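You operate a simulated robot arm through the tools that you are given. There is no shell and no other tool. Be economical: measure what you need, move in short steps, check, and stop when the job is done.

You run a simulated robot arm. Do the job below in one go: nothing can be reset, and whatever is moved stays where it is left.

Task
Leak-test the valve in the block, then put it in Holds or Leaks as the gauge says.
Fine: clamp it for the test; pump into the green band only; vent before you free the clamp.

It is judged by the outcome, as a careful person would: the job done as asked, and still so three seconds after it is handed in. It fails if anything else is knocked over, pushed out of place, dropped, spilled or broken.

Robot
A 7-joint arm with a two-finger parallel gripper, fixed in place. Base frame: the origin is at the foot of the arm, x ahead of it, y to its left, z up; the work surface is at about z = 0. Readings come in mm, degrees, newtons and seconds.
With the tool pointing down near the work surface it reaches from about 240 to 620 mm from the base axis. Its first joint turns from -66.0 to 66.0 degrees. Payload 2.6 kg.
The tool frame sits at the grasp point between the pads (the TCP): z along the fingers, y along the line on which they close. The tips reach 30 mm beyond it. Largest opening 94 mm; finger width 28, thickness 10; the body of the gripper, 50 by 96 mm, starts 55 mm behind the TCP.
Orientation is told as [roll, pitch, yaw] about the base's x, y, z axes, in that order, counted from this pose: with the fingers straight down and closing along the base's y, the tool's x points along the base's -x, its y along +y and its z along -z.

Tools
- The arm moves only by the tool apply_moves. Its argument "series" is text: rows parted by semicolons, each of 7 numbers parted by spaces: the shift along the tool's x, y, z in cm, then the turn, a rotation vector about the tool's x, y, z in degrees, then the opening, from 0 (shut) to 1 (fully open). In form: dx dy dz wx wy wz fingers; .... A call has 1 to 12 rows; each row shifts and turns the commanded pose from where the row before left it, along the tool's axes as they then stand. Rows are played at 5 a second. More than 50 mm and 8.6 degrees between two rows, or a gripper value outside its range, and nothing of the call is played. Where a pose cannot be reached the arm comes as near as it can. A force on the tool above 70 N (or 10 N above the force at the start of the call, whichever is more), or a blocked arm, ends the call early, and 0.2 s more pass. The fingers move at their own pace (about 72 mm/s each) and stop on an object; they squeeze with about 25 N. The grip force told is the motor's: it shows also when the fingers shut on nothing. Time passes only in rows, and 0.2 s behind the last, so rows that do not move let the fingers close. The reply holds the time, the measured pose of the TCP, the force on the tool along the base axes, the opening and the grip force, in the units named above and with some noise.
- Cameras (640 x 400 px; columns grow to the right, rows downward): "scene" is fixed at [24.7, 421.3, 575.2]; the picture's right is [-0.86, -0.50, 0.00], its down [-0.24, 0.41, -0.88] and it looks along [0.45, -0.76, -0.47] (base axes); focal length 315 px, centre (320, 200). "wrist" rides on the gripper at [76, 14, -102] in the tool frame; the picture's right is [-0.18, 0.98, 0.00], its down [-0.75, -0.14, -0.64] and it looks along [-0.63, -0.12, 0.77] (tool axes); focal length 243 px, centre (320, 200). There is no depth. A picture from a camera that has moved, and an enlarged one, comes with that camera's place and axes in the base frame and with its lens.
- camera(camera): a new picture of that camera. The clock stands still meanwhile.
- close_up(camera, box): a new picture of the part [left, top, right, bottom] of that camera's present view, enlarged. The clock stands still meanwhile.
- job_done(): hands the job in; it is judged then, once.

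Work in short steps. Places have to be worked out from the pictures, the camera data and where the tool is seen: move nearer, look again, correct. Check each grasp and each placing, and mend what went wrong. You have 120 turns and 84 pictures in all, those below and enlarged ones among them. Open the gripper and draw the arm clear of the work before you hand the job in, unless the task says otherwise; then end with one line.

The tools are called after "Request:" as a command line: name --argument value ..., lists and objects as JSON in quotes. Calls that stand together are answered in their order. apply_moves: Moves the arm, as the interface text tells. Its arguments: {"type":"object","properties":{"series":{"type":"string"}},"required":["series"]} The other tools are called the same way: camera (camera) takes a picture; close_up (camera, box) takes an enlarged picture of a part of a camera's view; job_done () hands the job in.

At the start:

```text
time_s: 0.0
tcp_pos: [422.7, 16.0, 319.5]
orientation: [0.0, 0.1, 0.1]
contact_force: [0.3, -0.5, -0.2]
finger_gap: 94.0
grip_force: 0.1
```

scene: 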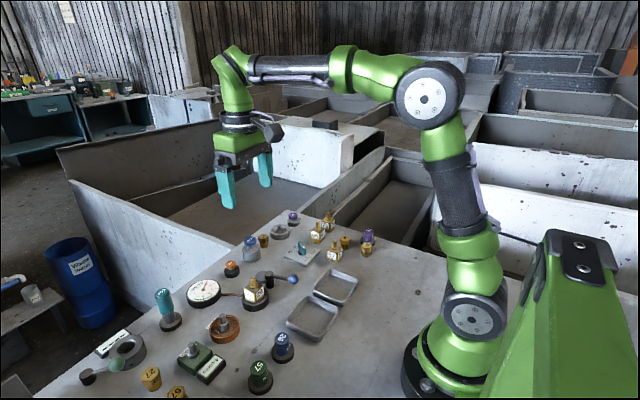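
wrist: 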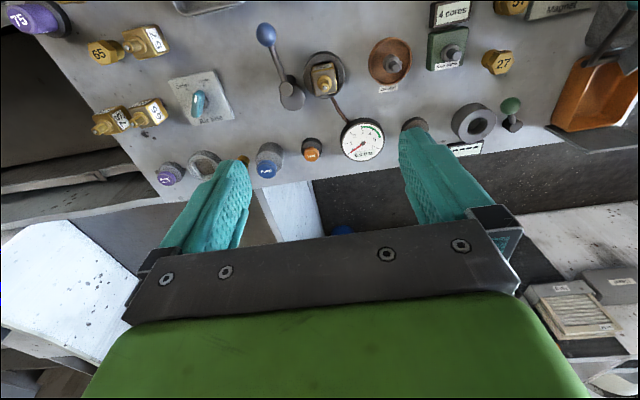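

I start with enlarged views of the bench to identify the fixtures.

Request:
close_up --camera "scene" --box '[180, 200, 400, 340]'

Request:
close_up --camera "scene" --box '[80, 270, 300, 400]'

Request:
close_up --camera "wrist" --box '[230, 0, 550, 200]'

```text
2.86 times, centred on (290, 270) of scene
camera zoom: at [24.7, 421.3, 575.2], right [-0.86, -0.5, 0.0], down [-0.24, 0.41, -0.88], along [0.45, -0.76, -0.47], focal length 899 px, centre (406, 0)
```

zoom: 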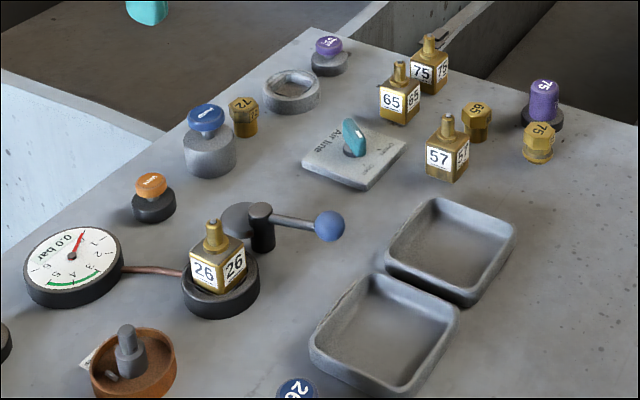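

```text
2.91 times, centred on (190, 335) of scene
camera zoom: at [24.7, 421.3, 575.2], right [-0.86, -0.5, 0.0], down [-0.24, 0.41, -0.88], along [0.45, -0.76, -0.47], focal length 916 px, centre (698, -193)
```

zoom: 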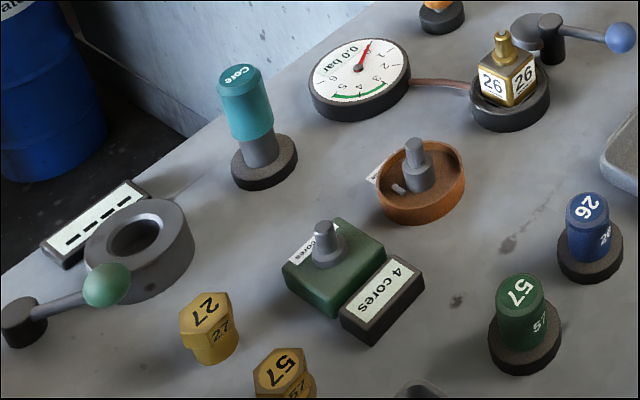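

```text
2.00 times, centred on (390, 100) of wrist
camera zoom: at [346.9, 31.3, 423.1], right [0.18, 0.98, 0.0], down [0.75, -0.14, 0.64], along [0.63, -0.12, -0.77], focal length 485 px, centre (180, 400)
```

zoom: 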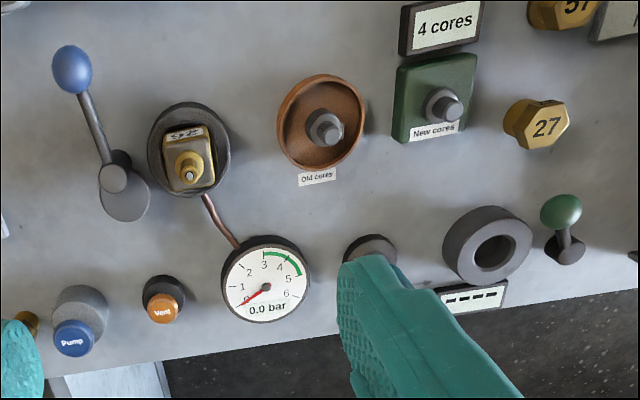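

The valve (26) sits at about (444, 20), with the clamp lever pivot at about (444, -39) and its knob towards the base at about (372, -46). The trays are near (300, -116) and (295, 0), so I move back to read their labels.

Request:
apply_moves --series "4 -2 0 0 0 0 1;4 -2 0 0 0 0 1;4 -2 0 0 0 0 1;1 -1 0 0 0 0 1;0 0 0 0 0 0 1"

Request:
camera --camera "wrist"

```text
time_s: 1.2
tcp_pos: [293.2, -53.1, 320.1]
orientation: [0.0, 0.0, 0.0]
contact_force: [-0.6, 0.6, -0.8]
finger_gap: 94.1
grip_force: 0.1
```

```text
78 pictures are left
camera wrist: at [216.9, -39.0, 422.6], right [0.18, 0.98, 0.0], down [0.75, -0.14, 0.64], along [0.63, -0.12, -0.77], focal length 243 px, centre (320, 200)
```

wrist: 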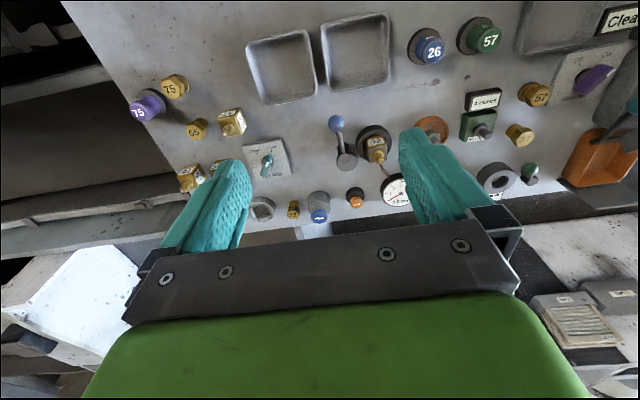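

The trays show no label at this size, so I enlarge them and the clamp area.

Request:
close_up --camera "wrist" --box '[230, 0, 410, 112]'

Request:
close_up --camera "wrist" --box '[230, 100, 430, 225]'

Request:
close_up --camera "wrist" --box '[400, 0, 640, 150]'

```text
3.56 times, centred on (320, 56) of wrist
camera zoom: at [216.9, -39.0, 422.6], right [0.18, 0.98, 0.0], down [0.75, -0.14, 0.64], along [0.63, -0.12, -0.77], focal length 863 px, centre (320, 712)
```

zoom: 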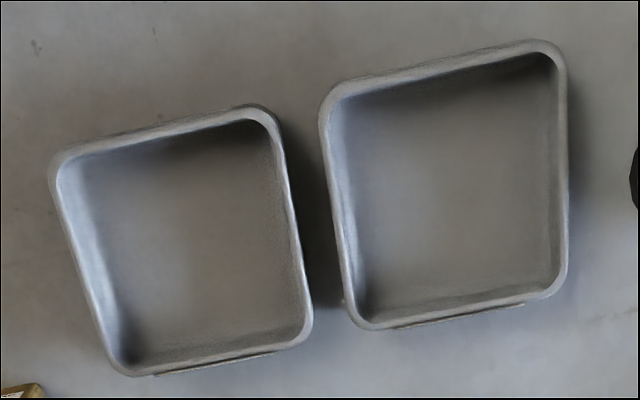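

```text
3.20 times, centred on (330, 162) of wrist
camera zoom: at [216.9, -39.0, 422.6], right [0.18, 0.98, 0.0], down [0.75, -0.14, 0.64], along [0.63, -0.12, -0.77], focal length 776 px, centre (288, 320)
```

zoom: 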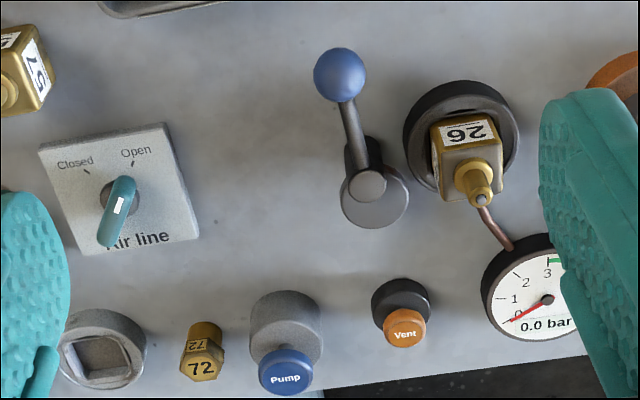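

```text
2.67 times, centred on (520, 75) of wrist
camera zoom: at [216.9, -39.0, 422.6], right [0.18, 0.98, 0.0], down [0.75, -0.14, 0.64], along [0.63, -0.12, -0.77], focal length 647 px, centre (-213, 533)
```

zoom: 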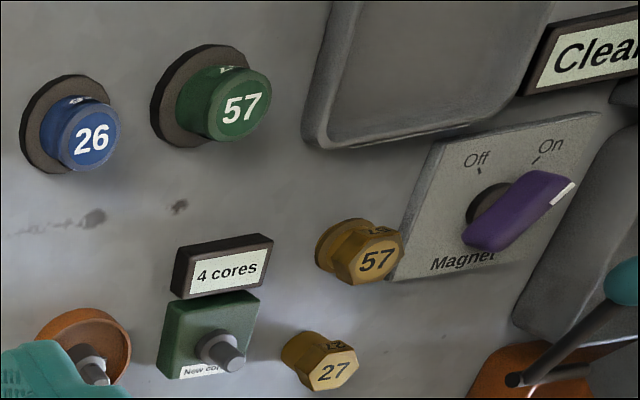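

The tray labels seem to be on their far (+x) faces, so I'll read those later. There is also an "Air line" tap near (440, -184), so I move closer to see its state and the clamp's shape.

Request:
apply_moves --series "-4 -2 2 0 0 0 1;-3 -3 2 0 0 0 1;0 -2 2 0 0 0 1;0 0 0 0 0 0 1"

Request:
camera --camera "wrist"

Request:
close_up --camera "wrist" --box '[160, 40, 480, 240]'

Request:
close_up --camera "scene" --box '[270, 220, 350, 270]'

```text
time_s: 2.2
tcp_pos: [362.8, -122.9, 258.8]
orientation: [0.0, 0.0, 0.1]
contact_force: [0.0, -0.4, 0.0]
finger_gap: 93.9
grip_force: 0.0
```

```text
74 pictures are left
camera wrist: at [287.4, -108.5, 362.8], right [0.18, 0.98, 0.0], down [0.75, -0.14, 0.64], along [0.63, -0.12, -0.77], focal length 243 px, centre (320, 200)
```

wrist: 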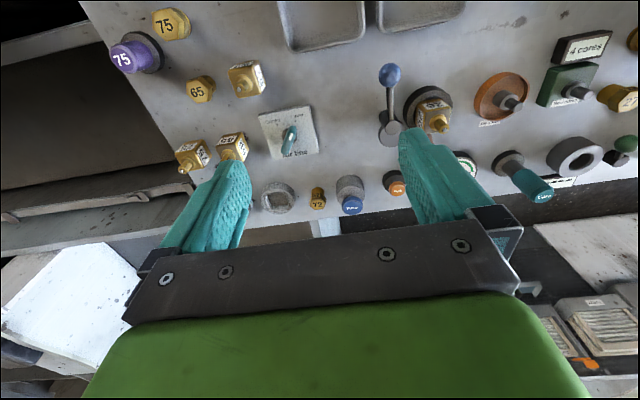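

```text
2.00 times, centred on (320, 140) of wrist
camera zoom: at [287.4, -108.5, 362.8], right [0.18, 0.98, 0.0], down [0.75, -0.14, 0.64], along [0.63, -0.12, -0.77], focal length 485 px, centre (320, 320)
```

zoom: 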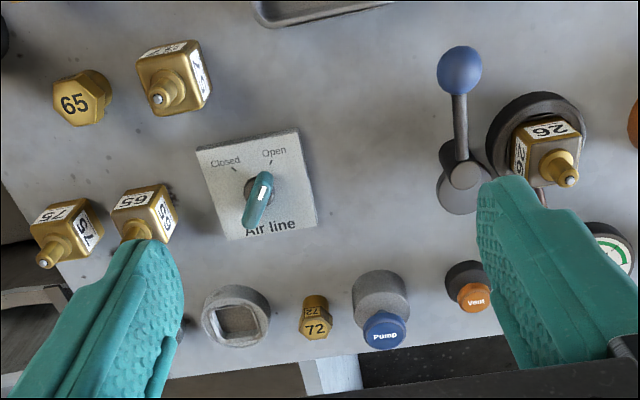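

```text
8.00 times, centred on (310, 245) of scene
camera zoom: at [24.7, 421.3, 575.2], right [-0.86, -0.5, 0.0], down [-0.24, 0.41, -0.88], along [0.45, -0.76, -0.47], focal length 2518 px, centre (400, -160)
```

zoom: 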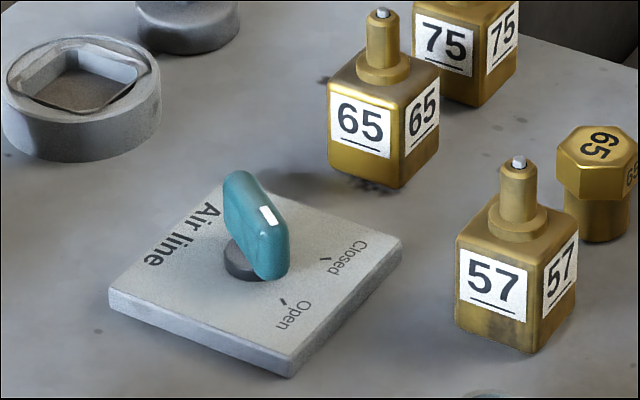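

The air line tap points to Open, so I leave it alone. Next I look closely at the clamp and the block.

Request:
close_up --camera "scene" --box '[230, 255, 310, 305]'

Request:
close_up --camera "wrist" --box '[365, 55, 465, 155]'

Request:
close_up --camera "scene" --box '[75, 325, 155, 400]'

```text
8.00 times, centred on (270, 280) of scene
camera zoom: at [24.7, 421.3, 575.2], right [-0.86, -0.5, 0.0], down [-0.24, 0.41, -0.88], along [0.45, -0.76, -0.47], focal length 2518 px, centre (720, -440)
```

zoom: 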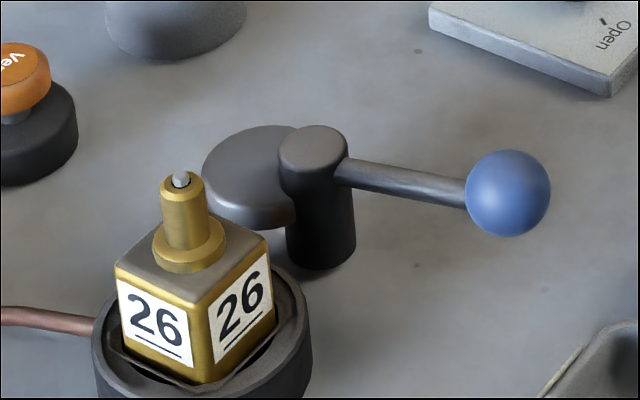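

```text
4.00 times, centred on (415, 105) of wrist
camera zoom: at [287.4, -108.5, 362.8], right [0.18, 0.98, 0.0], down [0.75, -0.14, 0.64], along [0.63, -0.12, -0.77], focal length 970 px, centre (-60, 580)
```

zoom: 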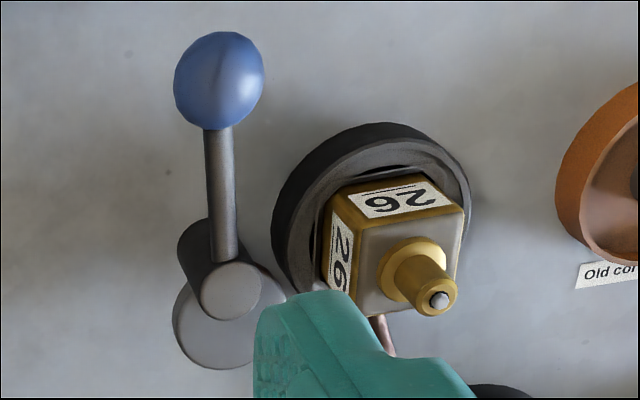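

```text
5.33 times, centred on (115, 362) of scene
camera zoom: at [24.7, 421.3, 575.2], right [-0.86, -0.5, 0.0], down [-0.24, 0.41, -0.88], along [0.45, -0.76, -0.47], focal length 1679 px, centre (1413, -667)
```

zoom: 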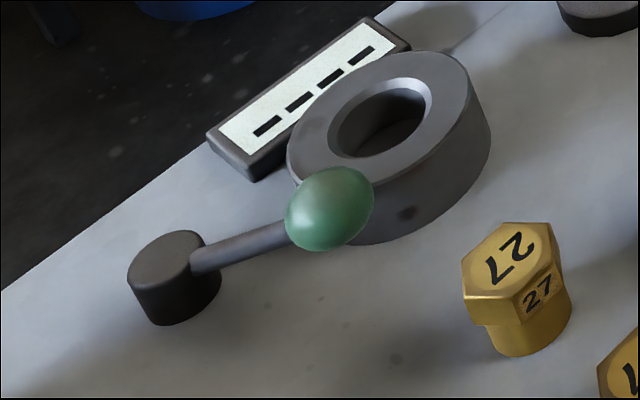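

The clamp has an eccentric cam disc on its far side, so swinging the knob towards -y (counter-clockwise from above) should bring the cam onto the valve. I test the yaw range in free air first, since I also need it to read the tray labels.

Request:
apply_moves --series "0 0 -2 0 0 -8.5 1;0 0 0 0 0 -8.5 1;0 0 0 0 0 -8.5 1;0 0 0 0 0 -8.5 1;0 0 0 0 0 -8.5 1;0 0 0 0 0 -8.5 1;0 0 0 0 0 -8.5 1;0 0 0 0 0 -8.5 1;0 0 0 0 0 -8.5 1;0 0 0 0 0 -8.5 1;0 0 0 0 0 -5 1;0 0 0 0 0 0 1"

```text
time_s: 4.8
tcp_pos: [362.5, -123.2, 278.4]
orientation: [0.1, 0.0, 90.1]
contact_force: [-0.2, -1.0, 0.1]
finger_gap: 93.9
grip_force: 0.2
```

The 90° yaw works. I turn further to find the limit and try to see the far sides of the trays.

Request:
apply_moves --series "0 -4 0 0 0 0 1;0 -4 0 0 0 0 1;0 -4 0 0 0 0 1;0 0 0 0 0 -8.5 1;0 0 0 0 0 -8.5 1;0 0 0 0 0 -8.5 1;0 0 0 0 0 -8.5 1;0 0 0 0 0 -8.5 1;0 0 0 0 0 -8.5 1;0 0 0 0 0 -8.5 1;0 0 0 0 0 0 1"

Request:
camera --camera "wrist"

```text
time_s: 7.2
tcp_pos: [482.4, -122.3, 277.2]
orientation: [0.5, -0.2, 140.5]
contact_force: [-0.5, 0.2, -0.3]
finger_gap: 94.0
grip_force: 0.0
out of reach, approached as far as the arm can: row 9, 10
```

```text
68 pictures are left
camera wrist: at [533.4, -180.4, 380.2], right [-0.77, -0.64, 0.01], down [-0.49, 0.59, 0.64], along [-0.42, 0.49, -0.76], focal length 243 px, centre (320, 200)
```

wrist: 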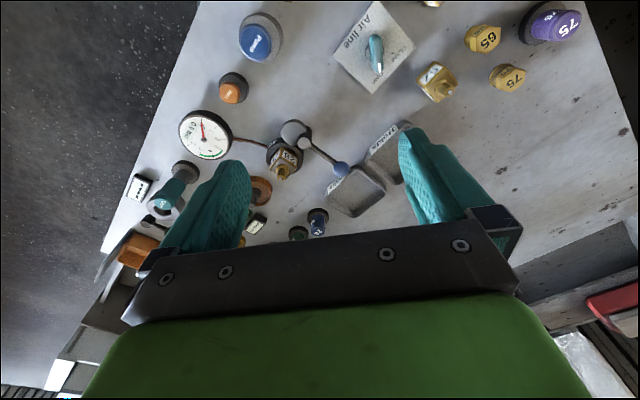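

Request:
close_up --camera "wrist" --box '[250, 110, 430, 223]'

```text
3.54 times, centred on (340, 166) of wrist
camera zoom: at [533.4, -180.4, 380.2], right [-0.77, -0.64, 0.01], down [-0.49, 0.59, 0.64], along [-0.42, 0.49, -0.76], focal length 859 px, centre (249, 319)
```

zoom: 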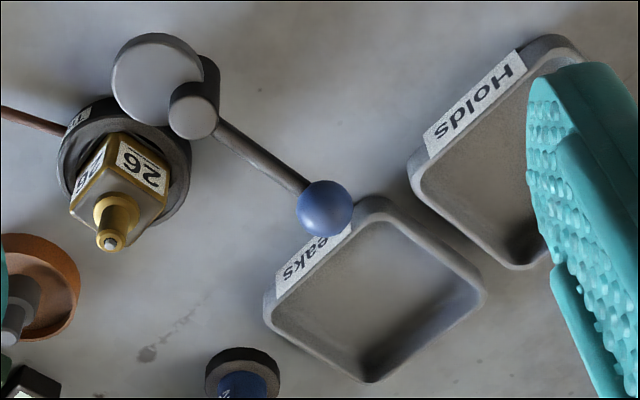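

The tray at -y is Holds and the one near y=0 is Leaks. I turn back towards yaw 0.

Request:
apply_moves --series "0 0 0 0 0 8.5 1;0 0 0 0 0 8.5 1;0 0 0 0 0 8.5 1;0 0 0 0 0 8.5 1;0 0 0 0 0 8.5 1;0 0 0 0 0 8.5 1;0 0 0 0 0 8.5 1;0 0 0 0 0 8.5 1;0 0 0 0 0 8.5 1;0 0 0 0 0 8.5 1;0 0 0 0 0 8.5 1;0 0 0 0 0 8.5 1"

Request:
apply_moves --series "0 0 0 0 0 8.5 1;0 0 0 0 0 8.5 1;0 0 0 0 0 8.5 1;0 0 0 0 0 8.5 1;0 0 0 0 0 8.5 1;0 0 0 0 0 0 1"

```text
time_s: 9.8
tcp_pos: [482.1, -121.6, 277.5]
orientation: [0.2, 0.4, 38.4]
contact_force: [0.4, -0.7, -0.3]
finger_gap: 94.3
grip_force: 0.0
```

```text
time_s: 11.2
tcp_pos: [483.6, -121.2, 277.0]
orientation: [0.0, 0.5, -4.1]
contact_force: [-0.6, 0.4, -0.2]
finger_gap: 93.9
grip_force: 0.0
```

Next I correct the small yaw and move above the lever knob at about (371, -42).

Request:
apply_moves --series "0 0 0 0 0 -4.1 0.6;4 3 3 0 0 0 0.6;4 3 3 0 0 0 0.6;3.2 1.9 3 0 0 0 0.6;0 0 3 0 0 0 0.6;0 0 0 0 0 0 0.6"

Request:
camera --camera "wrist"

Request:
camera --camera "scene"

```text
refused: row 2 steps farther than a row can; nothing moved
```

```text
66 pictures are left
camera wrist: at [408.8, -101.1, 381.1], right [0.25, 0.97, 0.0], down [0.75, -0.19, 0.64], along [0.61, -0.16, -0.77], focal length 243 px, centre (320, 200)
```

wrist: 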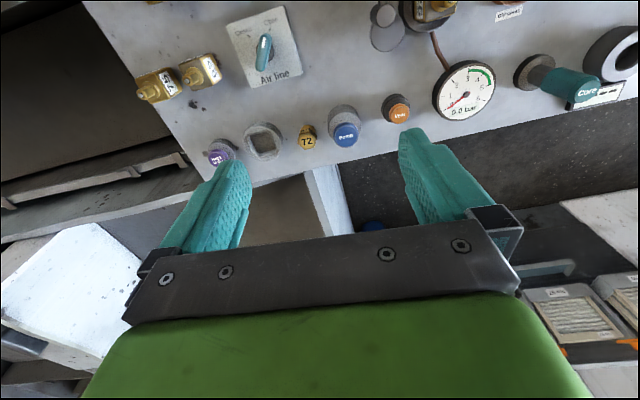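

```text
65 pictures are left
```

scene: 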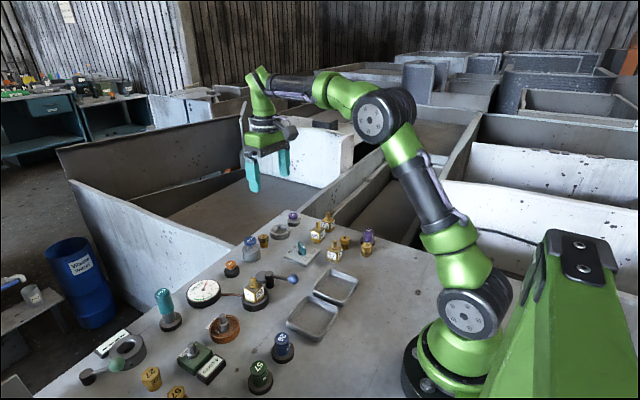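

The rows were too long, so I repeat the move with shorter steps.

Request:
apply_moves --series "0 0 0 0 0 -4.1 0.6;3 2 3 0 0 0 0.6;3 2 3 0 0 0 0.6;3 2 3 0 0 0 0.6;2.2 1.9 3 0 0 0 0.6;0 0 0 0 0 0 0.6"

Request:
camera --camera "wrist"

Request:
close_up --camera "scene" --box '[200, 180, 360, 320]'

```text
time_s: 12.6
tcp_pos: [368.9, -44.5, 159.7]
orientation: [0.0, 0.4, 0.2]
contact_force: [-0.3, 0.0, 0.2]
finger_gap: 56.2
grip_force: 0.1
```

```text
64 pictures are left
camera wrist: at [294.2, -29.5, 262.3], right [0.18, 0.98, 0.0], down [0.76, -0.14, 0.64], along [0.63, -0.12, -0.77], focal length 243 px, centre (320, 200)
```

wrist: 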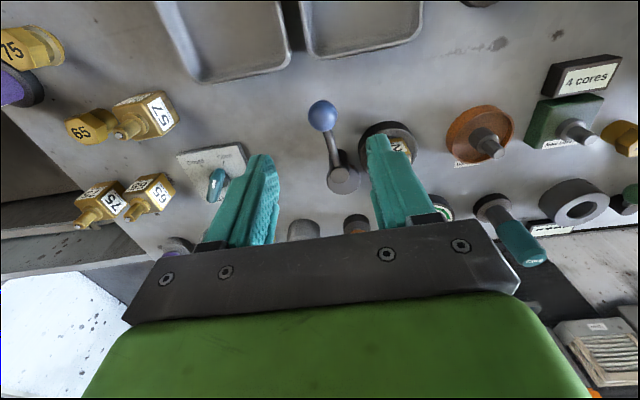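

```text
2.86 times, centred on (280, 250) of scene
camera zoom: at [24.7, 421.3, 575.2], right [-0.86, -0.5, 0.0], down [-0.24, 0.41, -0.88], along [0.45, -0.76, -0.47], focal length 899 px, centre (434, 57)
```

zoom: 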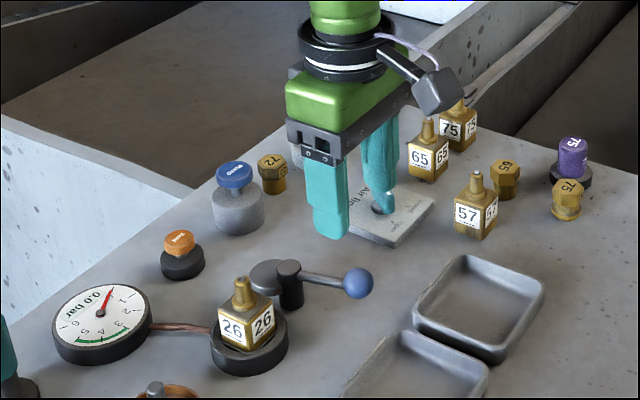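

The knob is at about (371, -42.6, 53). I descend around it and close.

Request:
apply_moves --series "-0.2 0.2 4 0 0 0 0.6;0 0 4 0 0 0 0.6;0 0 2.6 0 0 0 0.6;0 0 0 0 0 0 0.6;0 0 0 0 0 0 0.2;0 0 0 0 0 0 0.2;0 0 0 0 0 0 0.2;0 0 0 0 0 0 0.2"

Request:
camera --camera "wrist"

Request:
close_up --camera "scene" --box '[200, 180, 360, 320]'

```text
time_s: 14.4
tcp_pos: [370.8, -42.9, 53.3]
orientation: [-0.2, 0.5, 0.1]
contact_force: [3.1, -9.6, -9.7]
finger_gap: 25.5
grip_force: 44.8
```

```text
62 pictures are left
camera wrist: at [295.7, -27.5, 156.4], right [0.18, 0.98, 0.0], down [0.76, -0.14, 0.64], along [0.62, -0.12, -0.77], focal length 243 px, centre (320, 200)
```

wrist: 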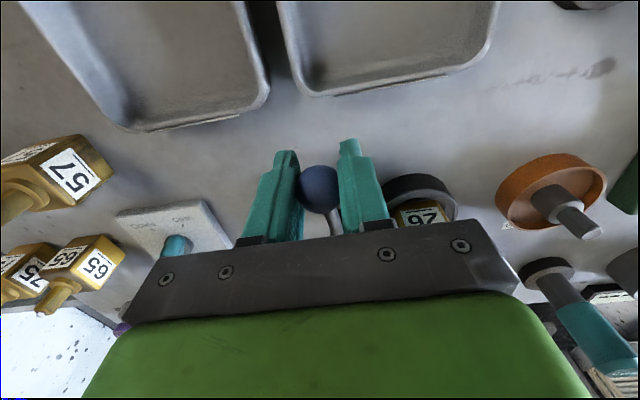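

```text
2.86 times, centred on (280, 250) of scene
camera zoom: at [24.8, 421.3, 575.2], right [-0.86, -0.5, 0.0], down [-0.24, 0.41, -0.88], along [0.45, -0.76, -0.47], focal length 899 px, centre (434, 57)
```

zoom: 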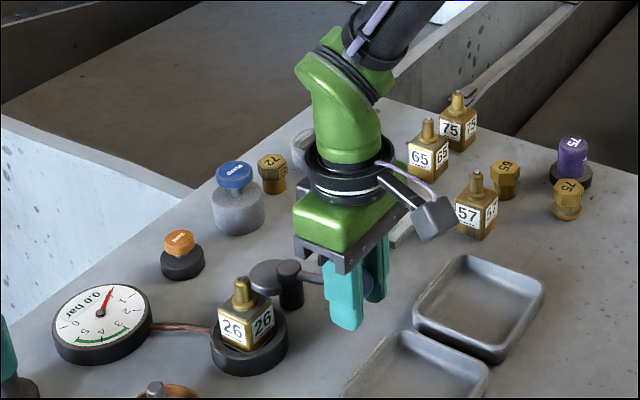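

The knob is held (gap 25.5 mm). I start swinging the lever counter-clockwise about the pivot at about (441, -37).

Request:
apply_moves --series "-0.15 -0.97 0 0 0 -8 0.2;-0.15 -0.97 0 0 0 -8 0.2;-0.15 -0.97 0 0 0 -8 0.2;0 0 0 0 0 0 0.2"

Request:
close_up --camera "scene" --box '[200, 180, 360, 320]'

```text
time_s: 15.4
tcp_pos: [378.0, -69.1, 53.1]
orientation: [0.0, 0.6, 24.2]
contact_force: [-15.4, -3.3, 10.4]
finger_gap: 25.3
grip_force: 45.0
```

```text
2.86 times, centred on (280, 250) of scene
camera zoom: at [24.7, 421.3, 575.2], right [-0.86, -0.5, 0.0], down [-0.24, 0.41, -0.88], along [0.45, -0.76, -0.47], focal length 899 px, centre (434, 57)
```

zoom: 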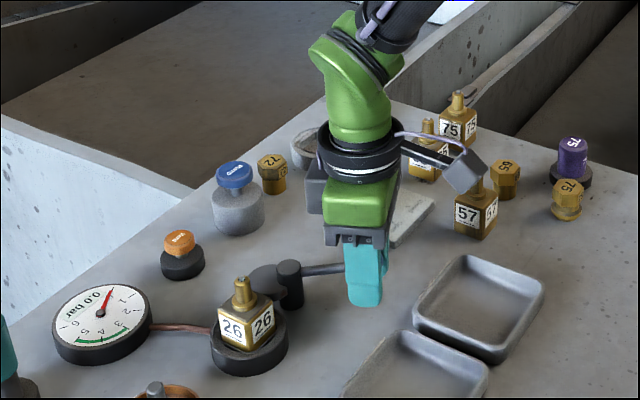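

The lever follows, with a mild outward radial force. I continue with slightly less inward motion.

Request:
apply_moves --series "-0.05 -0.97 0 0 0 -8 0.2;-0.1 -0.97 0 0 0 -8 0.2;-0.12 -0.97 0 0 0 -8 0.2;0 0 0 0 0 0 0.2"

```text
time_s: 16.4
tcp_pos: [397.7, -91.8, 52.9]
orientation: [0.1, 0.2, 48.3]
contact_force: [7.1, -0.4, -6.9]
finger_gap: 25.4
grip_force: 44.8
```

Forces are low, so I continue the swing.

Request:
apply_moves --series "-0.12 -0.97 0 0 0 -8 0.2;-0.12 -0.97 0 0 0 -8 0.2;-0.12 -0.97 0 0 0 -8 0.2;0 0 0 0 0 0 0.2"

Request:
close_up --camera "scene" --box '[200, 180, 360, 320]'

```text
time_s: 17.4
tcp_pos: [423.0, -105.0, 52.7]
orientation: [0.4, 0.2, 72.2]
contact_force: [0.4, 8.8, 8.0]
finger_gap: 25.4
grip_force: 45.5
```

```text
2.86 times, centred on (280, 250) of scene
camera zoom: at [24.7, 421.3, 575.2], right [-0.86, -0.5, 0.0], down [-0.24, 0.41, -0.88], along [0.45, -0.76, -0.47], focal length 899 px, centre (434, 57)
```

zoom: 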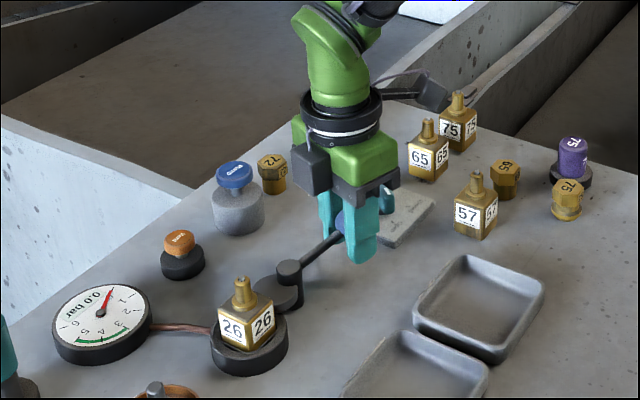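

The cam is nearing the valve. I continue and watch the force.

Request:
apply_moves --series "-0.12 -0.97 0 0 0 -8 0.2;-0.12 -0.97 0 0 0 -8 0.2;0 0 0 0 0 0 0.2"

Request:
close_up --camera "scene" --box '[200, 180, 360, 320]'

```text
time_s: 18.2
tcp_pos: [436.4, -106.3, 50.3]
orientation: [2.0, -0.2, 87.6]
contact_force: [-58.5, 10.7, 33.5]
finger_gap: 25.5
grip_force: 44.9
```

```text
2.86 times, centred on (280, 250) of scene
camera zoom: at [24.5, 421.3, 575.2], right [-0.86, -0.5, 0.0], down [-0.24, 0.41, -0.88], along [0.45, -0.76, -0.47], focal length 899 px, centre (434, 57)
```

zoom: 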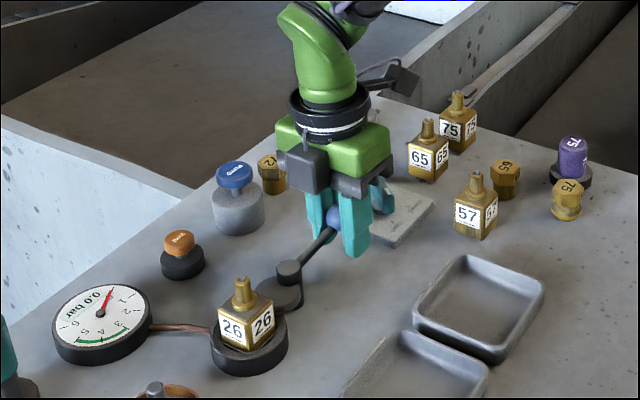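

Resistance rose to 58 N, so the cam is against the valve. I release the knob and lift to see whether it stays.

Request:
apply_moves --series "0 0 0 0 0 0 0.55;0 0 0 0 0 0 0.55;0 0 0 0 0 0 0.55"

Request:
apply_moves --series "0 0 -4 0 0 0 0.55;0 0 -4 0 0 0 0.55;0 0 -4 0 0 0 0.55;0 0 0 0 0 0 0.55"

Request:
close_up --camera "scene" --box '[200, 220, 320, 320]'

Request:
camera --camera "wrist"

```text
time_s: 19.0
tcp_pos: [442.7, -107.6, 51.8]
orientation: [0.4, 0.2, 88.2]
contact_force: [0.0, 0.3, -1.1]
finger_gap: 51.6
grip_force: 0.2
```

```text
time_s: 20.0
tcp_pos: [444.3, -107.0, 171.9]
orientation: [0.4, 0.2, 88.1]
contact_force: [-0.1, 0.4, -0.3]
finger_gap: 51.4
grip_force: 0.1
```

```text
4.00 times, centred on (260, 270) of scene
camera zoom: at [24.7, 421.3, 575.2], right [-0.86, -0.5, 0.0], down [-0.24, 0.41, -0.88], along [0.45, -0.76, -0.47], focal length 1259 px, centre (560, -80)
```

zoom: 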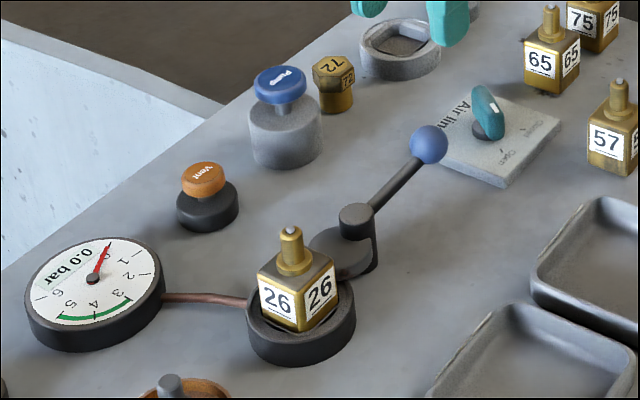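

```text
56 pictures are left
camera wrist: at [427.9, -182.0, 276.1], right [-0.98, 0.22, 0.01], down [0.17, 0.75, 0.64], along [0.13, 0.62, -0.77], focal length 243 px, centre (320, 200)
```

wrist: 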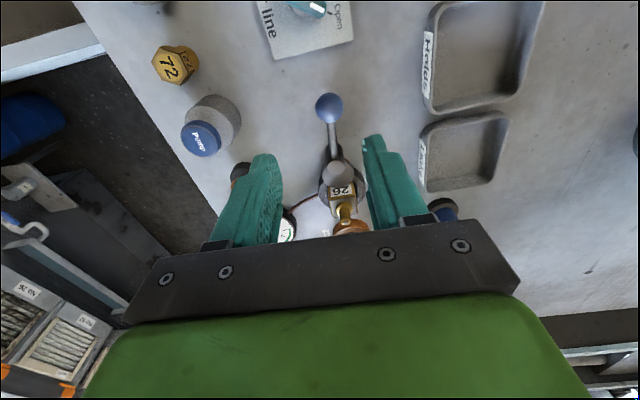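

The lever stayed at about 263°. I look at the contact between cam and valve from above.

Request:
close_up --camera "wrist" --box '[280, 80, 400, 240]'

Request:
close_up --camera "scene" --box '[250, 270, 300, 310]'

```text
2.50 times, centred on (340, 160) of wrist
camera zoom: at [427.9, -182.0, 276.1], right [-0.98, 0.22, 0.01], down [0.17, 0.75, 0.64], along [0.13, 0.62, -0.77], focal length 606 px, centre (270, 300)
```

zoom: 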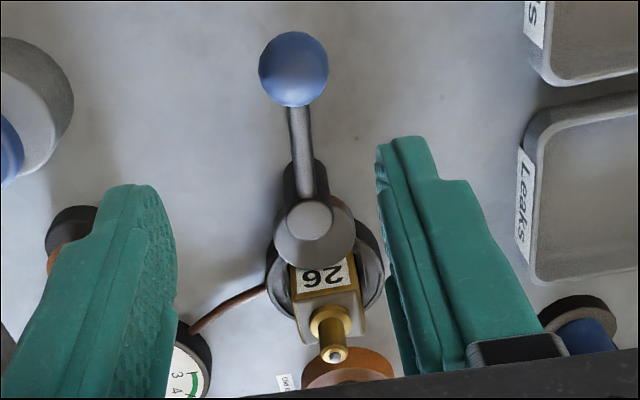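

```text
10.00 times, centred on (275, 290) of scene
camera zoom: at [24.7, 421.3, 575.2], right [-0.86, -0.5, 0.0], down [-0.24, 0.41, -0.88], along [0.45, -0.76, -0.47], focal length 3148 px, centre (770, -700)
```

zoom: 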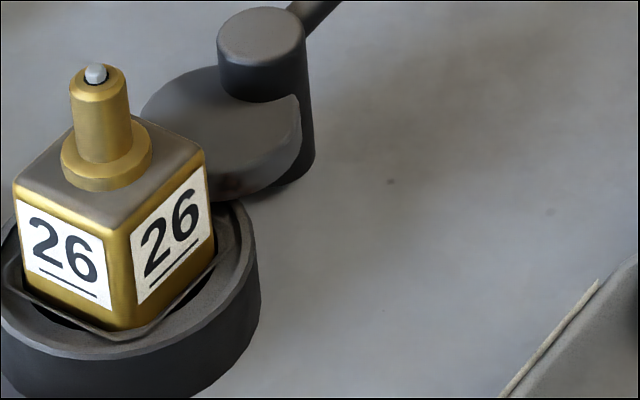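

The cam is tight against the valve. Next I go above the Pump button, at about (560, -106, ~57), with the fingers shut.

Request:
apply_moves --series "0 0 0 0 0 -1.9 0;0 -4 0 0 0 0 0;0 -4 1 0 0 0 0;0 -3.6 2 0 0 0 0;0 0 0 0 0 0 0;0 0 0 0 0 0 0"

Request:
camera --camera "wrist"

Request:
close_up --camera "scene" --box '[200, 180, 320, 320]'

```text
time_s: 21.4
tcp_pos: [557.9, -107.1, 142.3]
orientation: [0.5, 0.2, 90.0]
contact_force: [1.1, -0.2, 0.1]
finger_gap: 0.0
grip_force: 25.0
```

```text
53 pictures are left
camera wrist: at [545.7, -182.6, 244.9], right [-0.98, 0.18, 0.01], down [0.15, 0.76, 0.64], along [0.11, 0.63, -0.77], focal length 243 px, centre (320, 200)
```

wrist: 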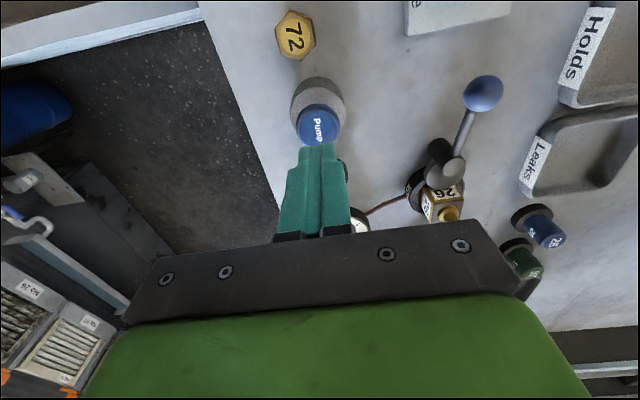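

```text
2.86 times, centred on (260, 250) of scene
camera zoom: at [24.7, 421.3, 575.2], right [-0.86, -0.5, 0.0], down [-0.24, 0.41, -0.88], along [0.45, -0.76, -0.47], focal length 899 px, centre (491, 57)
```

zoom: 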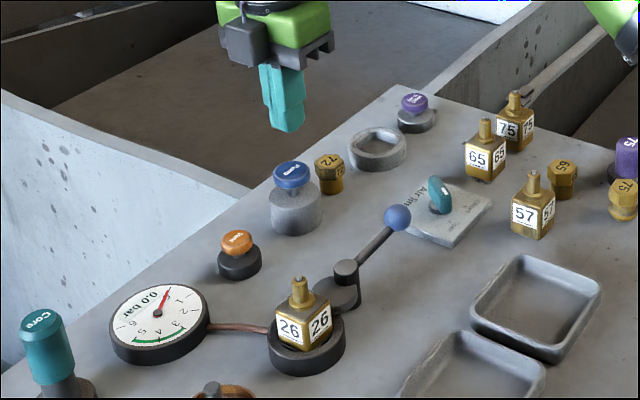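

I'm aligned over the Pump button. I descend to just above it.

Request:
apply_moves --series "-0.1 -0.1 3 0 0 0 0;0 0 1.5 0 0 0 0;0 0 0 0 0 0 0"

Request:
close_up --camera "scene" --box '[200, 210, 300, 310]'

```text
time_s: 22.2
tcp_pos: [558.6, -105.9, 95.9]
orientation: [0.5, 0.1, 90.0]
contact_force: [0.0, 0.3, -1.2]
finger_gap: 0.0
grip_force: 24.6
```

```text
4.00 times, centred on (250, 260) of scene
camera zoom: at [24.7, 421.3, 575.2], right [-0.86, -0.5, 0.0], down [-0.24, 0.41, -0.88], along [0.45, -0.76, -0.47], focal length 1259 px, centre (600, -40)
```

zoom: 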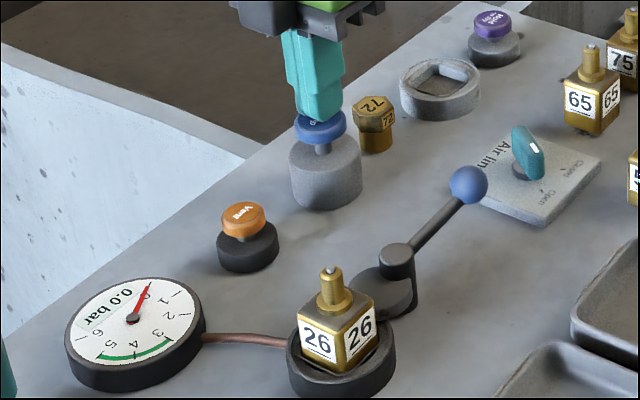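

The fingertips are just above the button. I press down gently in small rows.

Request:
apply_moves --series "0 0 0.4 0 0 0 0;0 0 0.4 0 0 0 0;0 0 0.3 0 0 0 0;0 0 0 0 0 0 0"

Request:
close_up --camera "scene" --box '[200, 210, 300, 310]'

```text
time_s: 23.2
tcp_pos: [559.6, -105.2, 86.1]
orientation: [0.5, 0.0, 90.0]
contact_force: [-1.4, 0.1, 3.7]
finger_gap: 0.0
grip_force: 24.8
```

```text
4.00 times, centred on (250, 260) of scene
camera zoom: at [24.7, 421.3, 575.2], right [-0.86, -0.5, 0.0], down [-0.24, 0.41, -0.88], along [0.45, -0.76, -0.47], focal length 1259 px, centre (600, -40)
```

zoom: 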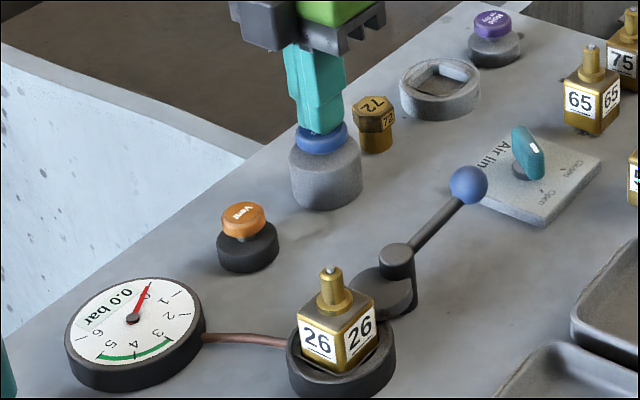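

The button is partly depressed and the gauge still reads 0, so I press a little further.

Request:
apply_moves --series "0 0 0.2 0 0 0 0;0 0 0.2 0 0 0 0;0 0 0 0 0 0 0"

Request:
close_up --camera "scene" --box '[200, 210, 300, 310]'

```text
time_s: 24.0
tcp_pos: [558.8, -106.5, 81.6]
orientation: [0.4, 0.0, 90.0]
contact_force: [-1.6, 0.1, 6.1]
finger_gap: 0.0
grip_force: 25.1
```

```text
4.00 times, centred on (250, 260) of scene
camera zoom: at [24.7, 421.3, 575.2], right [-0.86, -0.5, 0.0], down [-0.24, 0.41, -0.88], along [0.45, -0.76, -0.47], focal length 1259 px, centre (600, -40)
```

zoom: 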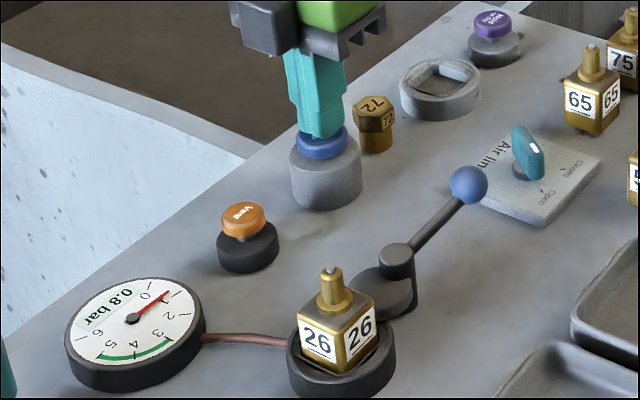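

One stroke gave 0.8 bar. I release for a second stroke, check, and see how the first reading holds.

Request:
apply_moves --series "0 0 -0.7 0 0 0 0;0 0 -0.5 0 0 0 0;0 0 0.6 0 0 0 0;0 0 0.6 0 0 0 0;0 0 0 0 0 0 0"

Request:
close_up --camera "scene" --box '[200, 270, 270, 310]'

```text
time_s: 25.2
tcp_pos: [560.7, -106.0, 81.6]
orientation: [0.5, 0.1, 90.1]
contact_force: [-1.5, 2.0, 6.6]
finger_gap: 0.0
grip_force: 25.1
```

```text
9.14 times, centred on (235, 290) of scene
camera zoom: at [24.7, 421.3, 575.2], right [-0.86, -0.5, 0.0], down [-0.24, 0.41, -0.88], along [0.45, -0.76, -0.47], focal length 2878 px, centre (1097, -623)
```

zoom: 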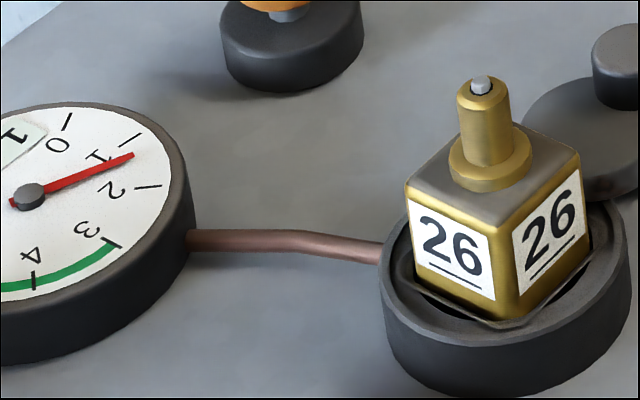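

The needle is now around 1.4. Third stroke, with a better gauge crop.

Request:
apply_moves --series "0 0 -0.7 0 0 0 0;0 0 -0.5 0 0 0 0;0 0 0.6 0 0 0 0;0 0 0.6 0 0 0 0;0 0 0 0 0 0 0"

Request:
close_up --camera "scene" --box '[180, 270, 230, 310]'

```text
time_s: 26.4
tcp_pos: [559.4, -106.7, 80.9]
orientation: [0.3, 0.1, 89.9]
contact_force: [3.7, -0.1, 4.9]
finger_gap: 0.0
grip_force: 24.7
```

```text
10.00 times, centred on (205, 290) of scene
camera zoom: at [24.7, 421.3, 575.2], right [-0.86, -0.5, 0.0], down [-0.24, 0.41, -0.88], along [0.45, -0.76, -0.47], focal length 3148 px, centre (1470, -700)
```

zoom: 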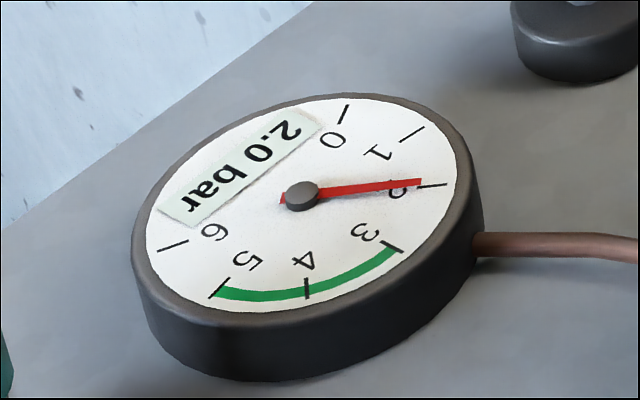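

It reads 2.0 bar after three strokes, and the green band is 3–5. Fourth stroke.

Request:
apply_moves --series "0 0 -0.7 0 0 0 0;0 0 -0.5 0 0 0 0;0 0 0.6 0 0 0 0;0 0 0.6 0 0 0 0;0 0 0 0 0 0 0"

Request:
close_up --camera "scene" --box '[180, 270, 230, 310]'

```text
time_s: 27.6
tcp_pos: [559.5, -105.9, 80.9]
orientation: [0.4, 0.1, 90.0]
contact_force: [-1.4, 0.0, 5.7]
finger_gap: 0.0
grip_force: 24.7
```

```text
10.00 times, centred on (205, 290) of scene
camera zoom: at [24.7, 421.3, 575.2], right [-0.86, -0.5, 0.0], down [-0.24, 0.41, -0.88], along [0.45, -0.76, -0.47], focal length 3148 px, centre (1470, -700)
```

zoom: 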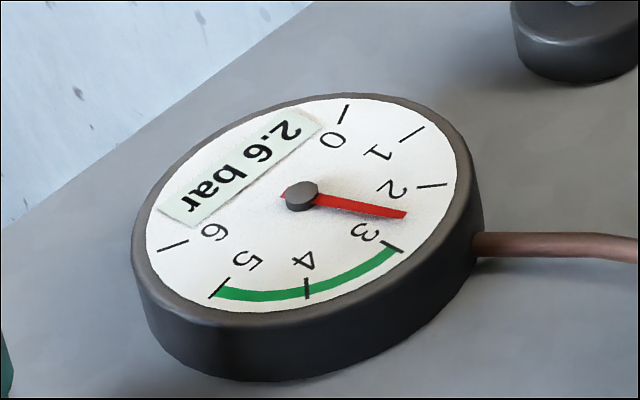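

It reads 2.6 bar, so two more strokes should give about 3.8, well inside the band. I do one at a time.

Request:
apply_moves --series "0 0 -0.7 0 0 0 0;0 0 -0.5 0 0 0 0;0 0 0.6 0 0 0 0;0 0 0.6 0 0 0 0;0 0 0 0 0 0 0"

Request:
close_up --camera "scene" --box '[180, 270, 230, 310]'

```text
time_s: 28.8
tcp_pos: [559.0, -107.4, 81.4]
orientation: [0.5, 0.2, 90.0]
contact_force: [-1.8, 1.8, 6.5]
finger_gap: 0.0
grip_force: 25.5
```

```text
10.00 times, centred on (205, 290) of scene
camera zoom: at [24.7, 421.3, 575.2], right [-0.86, -0.5, 0.0], down [-0.24, 0.41, -0.88], along [0.45, -0.76, -0.47], focal length 3148 px, centre (1470, -700)
```

zoom: 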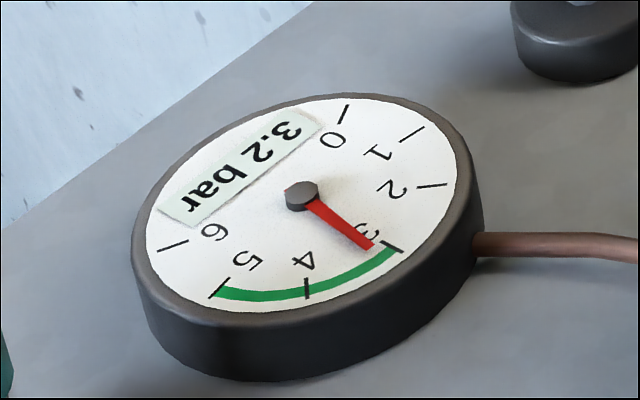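

It reads 3.2 bar. One more stroke, then I lift clear and watch the gauge.

Request:
apply_moves --series "0 0 -0.7 0 0 0 0;0 0 -0.5 0 0 0 0;0 0 0.6 0 0 0 0;0 0 0.6 0 0 0 0;0 0 0 0 0 0 0"

Request:
close_up --camera "scene" --box '[180, 270, 230, 310]'

Request:
apply_moves --series "0 0 -1 0 0 0 0;0 0 -2 0 0 0 0;0 0 -2 0 0 0 0;0 0 0 0 0 0 0;0 0 0 0 0 0 0;0 0 0 0 0 0 0;0 0 0 0 0 0 0;0 0 0 0 0 0 0"

Request:
close_up --camera "scene" --box '[180, 270, 230, 310]'

```text
time_s: 30.0
tcp_pos: [559.0, -106.8, 81.2]
orientation: [0.4, 0.1, 90.0]
contact_force: [-0.5, -0.4, 5.6]
finger_gap: 0.0
grip_force: 25.4
```

```text
10.00 times, centred on (205, 290) of scene
camera zoom: at [24.7, 421.3, 575.2], right [-0.86, -0.5, 0.0], down [-0.24, 0.41, -0.88], along [0.45, -0.76, -0.47], focal length 3148 px, centre (1470, -700)
```

zoom: 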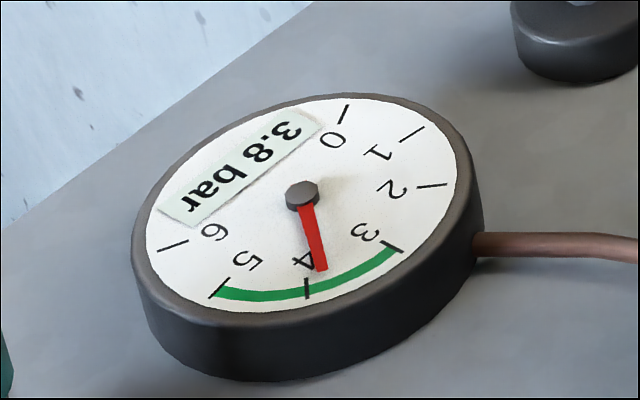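

```text
time_s: 31.8
tcp_pos: [559.6, -106.4, 130.0]
orientation: [0.4, 0.1, 90.1]
contact_force: [0.1, -0.1, 0.6]
finger_gap: 0.0
grip_force: 24.6
```

```text
10.00 times, centred on (205, 290) of scene
camera zoom: at [24.7, 421.3, 575.2], right [-0.86, -0.5, 0.0], down [-0.24, 0.41, -0.88], along [0.45, -0.76, -0.47], focal length 3148 px, centre (1470, -700)
```

zoom: 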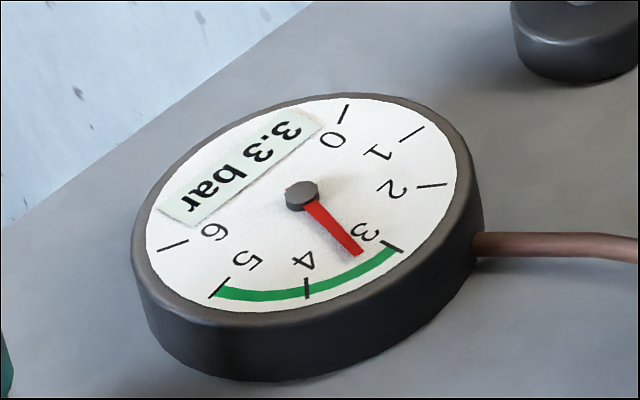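

It dropped from 3.8 to 3.3 bar in 1.8 s. I wait more to tell a steady fall from settling.

Request:
apply_moves --series "0 0 0 0 0 0 0;0 0 0 0 0 0 0;0 0 0 0 0 0 0;0 0 0 0 0 0 0;0 0 0 0 0 0 0;0 0 0 0 0 0 0;0 0 0 0 0 0 0;0 0 0 0 0 0 0;0 0 0 0 0 0 0;0 0 0 0 0 0 0"

Request:
close_up --camera "scene" --box '[180, 250, 310, 320]'

Request:
camera --camera "wrist"

```text
time_s: 34.0
tcp_pos: [559.9, -105.7, 131.9]
orientation: [0.5, 0.1, 90.0]
contact_force: [0.4, 0.6, -0.1]
finger_gap: 0.0
grip_force: 24.6
```

```text
4.92 times, centred on (245, 285) of scene
camera zoom: at [24.7, 421.3, 575.2], right [-0.86, -0.5, 0.0], down [-0.24, 0.41, -0.88], along [0.45, -0.76, -0.47], focal length 1550 px, centre (689, -218)
```

zoom: 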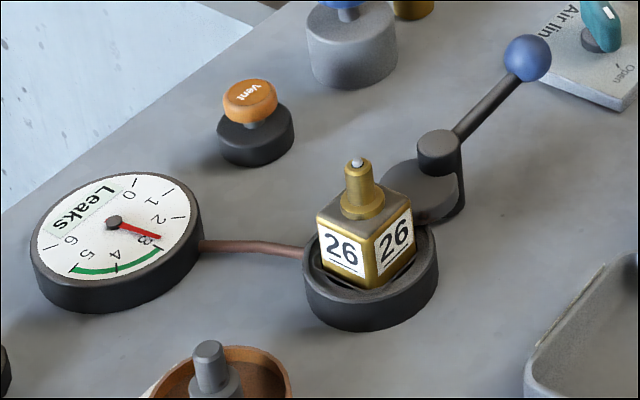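

```text
41 pictures are left
camera wrist: at [547.1, -182.2, 234.5], right [-0.98, 0.18, 0.01], down [0.15, 0.76, 0.64], along [0.11, 0.63, -0.77], focal length 243 px, centre (320, 200)
```

wrist: 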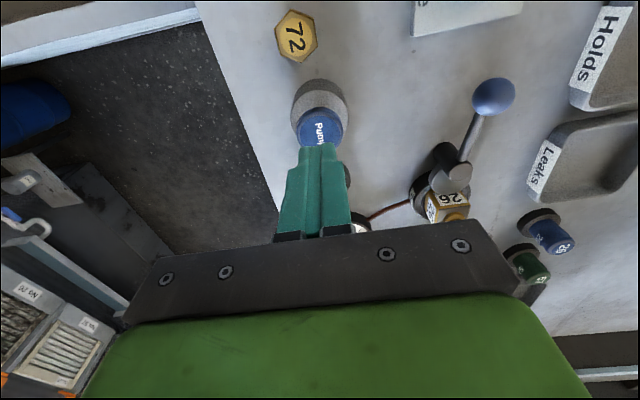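

The gauge itself now reads "Leaks". Next I vent: the Vent button is at about (559, -24, ~37), so I move over it.

Request:
apply_moves --series "-4 0 0 0 0 0 0;-4.2 0 0 0 0 0 0;0 0 2 0 0 0 0;0 0 2 0 0 0 0;0 0 0 0 0 0 0"

Request:
close_up --camera "scene" --box '[180, 210, 310, 320]'

Request:
camera --camera "wrist"

```text
time_s: 35.2
tcp_pos: [560.3, -24.5, 90.8]
orientation: [0.5, 0.0, 90.0]
contact_force: [-0.4, 0.0, 0.1]
finger_gap: 0.0
grip_force: 24.9
```

```text
3.64 times, centred on (245, 265) of scene
camera zoom: at [24.7, 421.3, 575.2], right [-0.86, -0.5, 0.0], down [-0.24, 0.41, -0.88], along [0.45, -0.76, -0.47], focal length 1145 px, centre (593, -36)
```

zoom: 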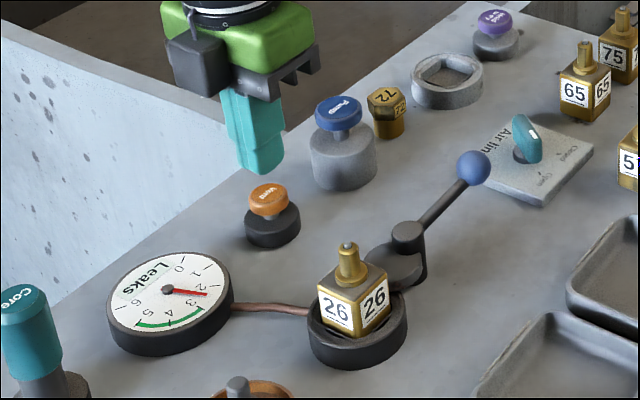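

```text
39 pictures are left
camera wrist: at [546.6, -100.0, 194.3], right [-0.98, 0.18, 0.01], down [0.15, 0.75, 0.64], along [0.11, 0.63, -0.77], focal length 243 px, centre (320, 200)
```

wrist: 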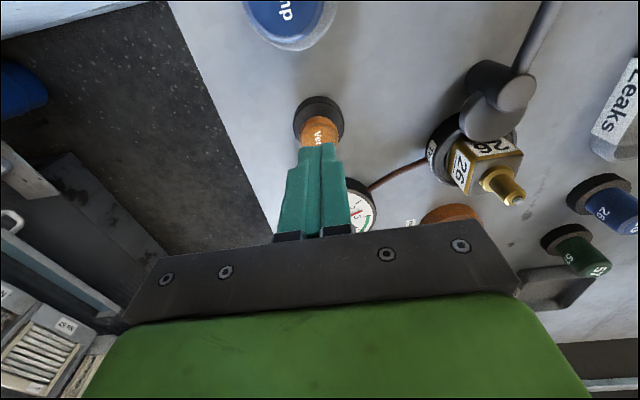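

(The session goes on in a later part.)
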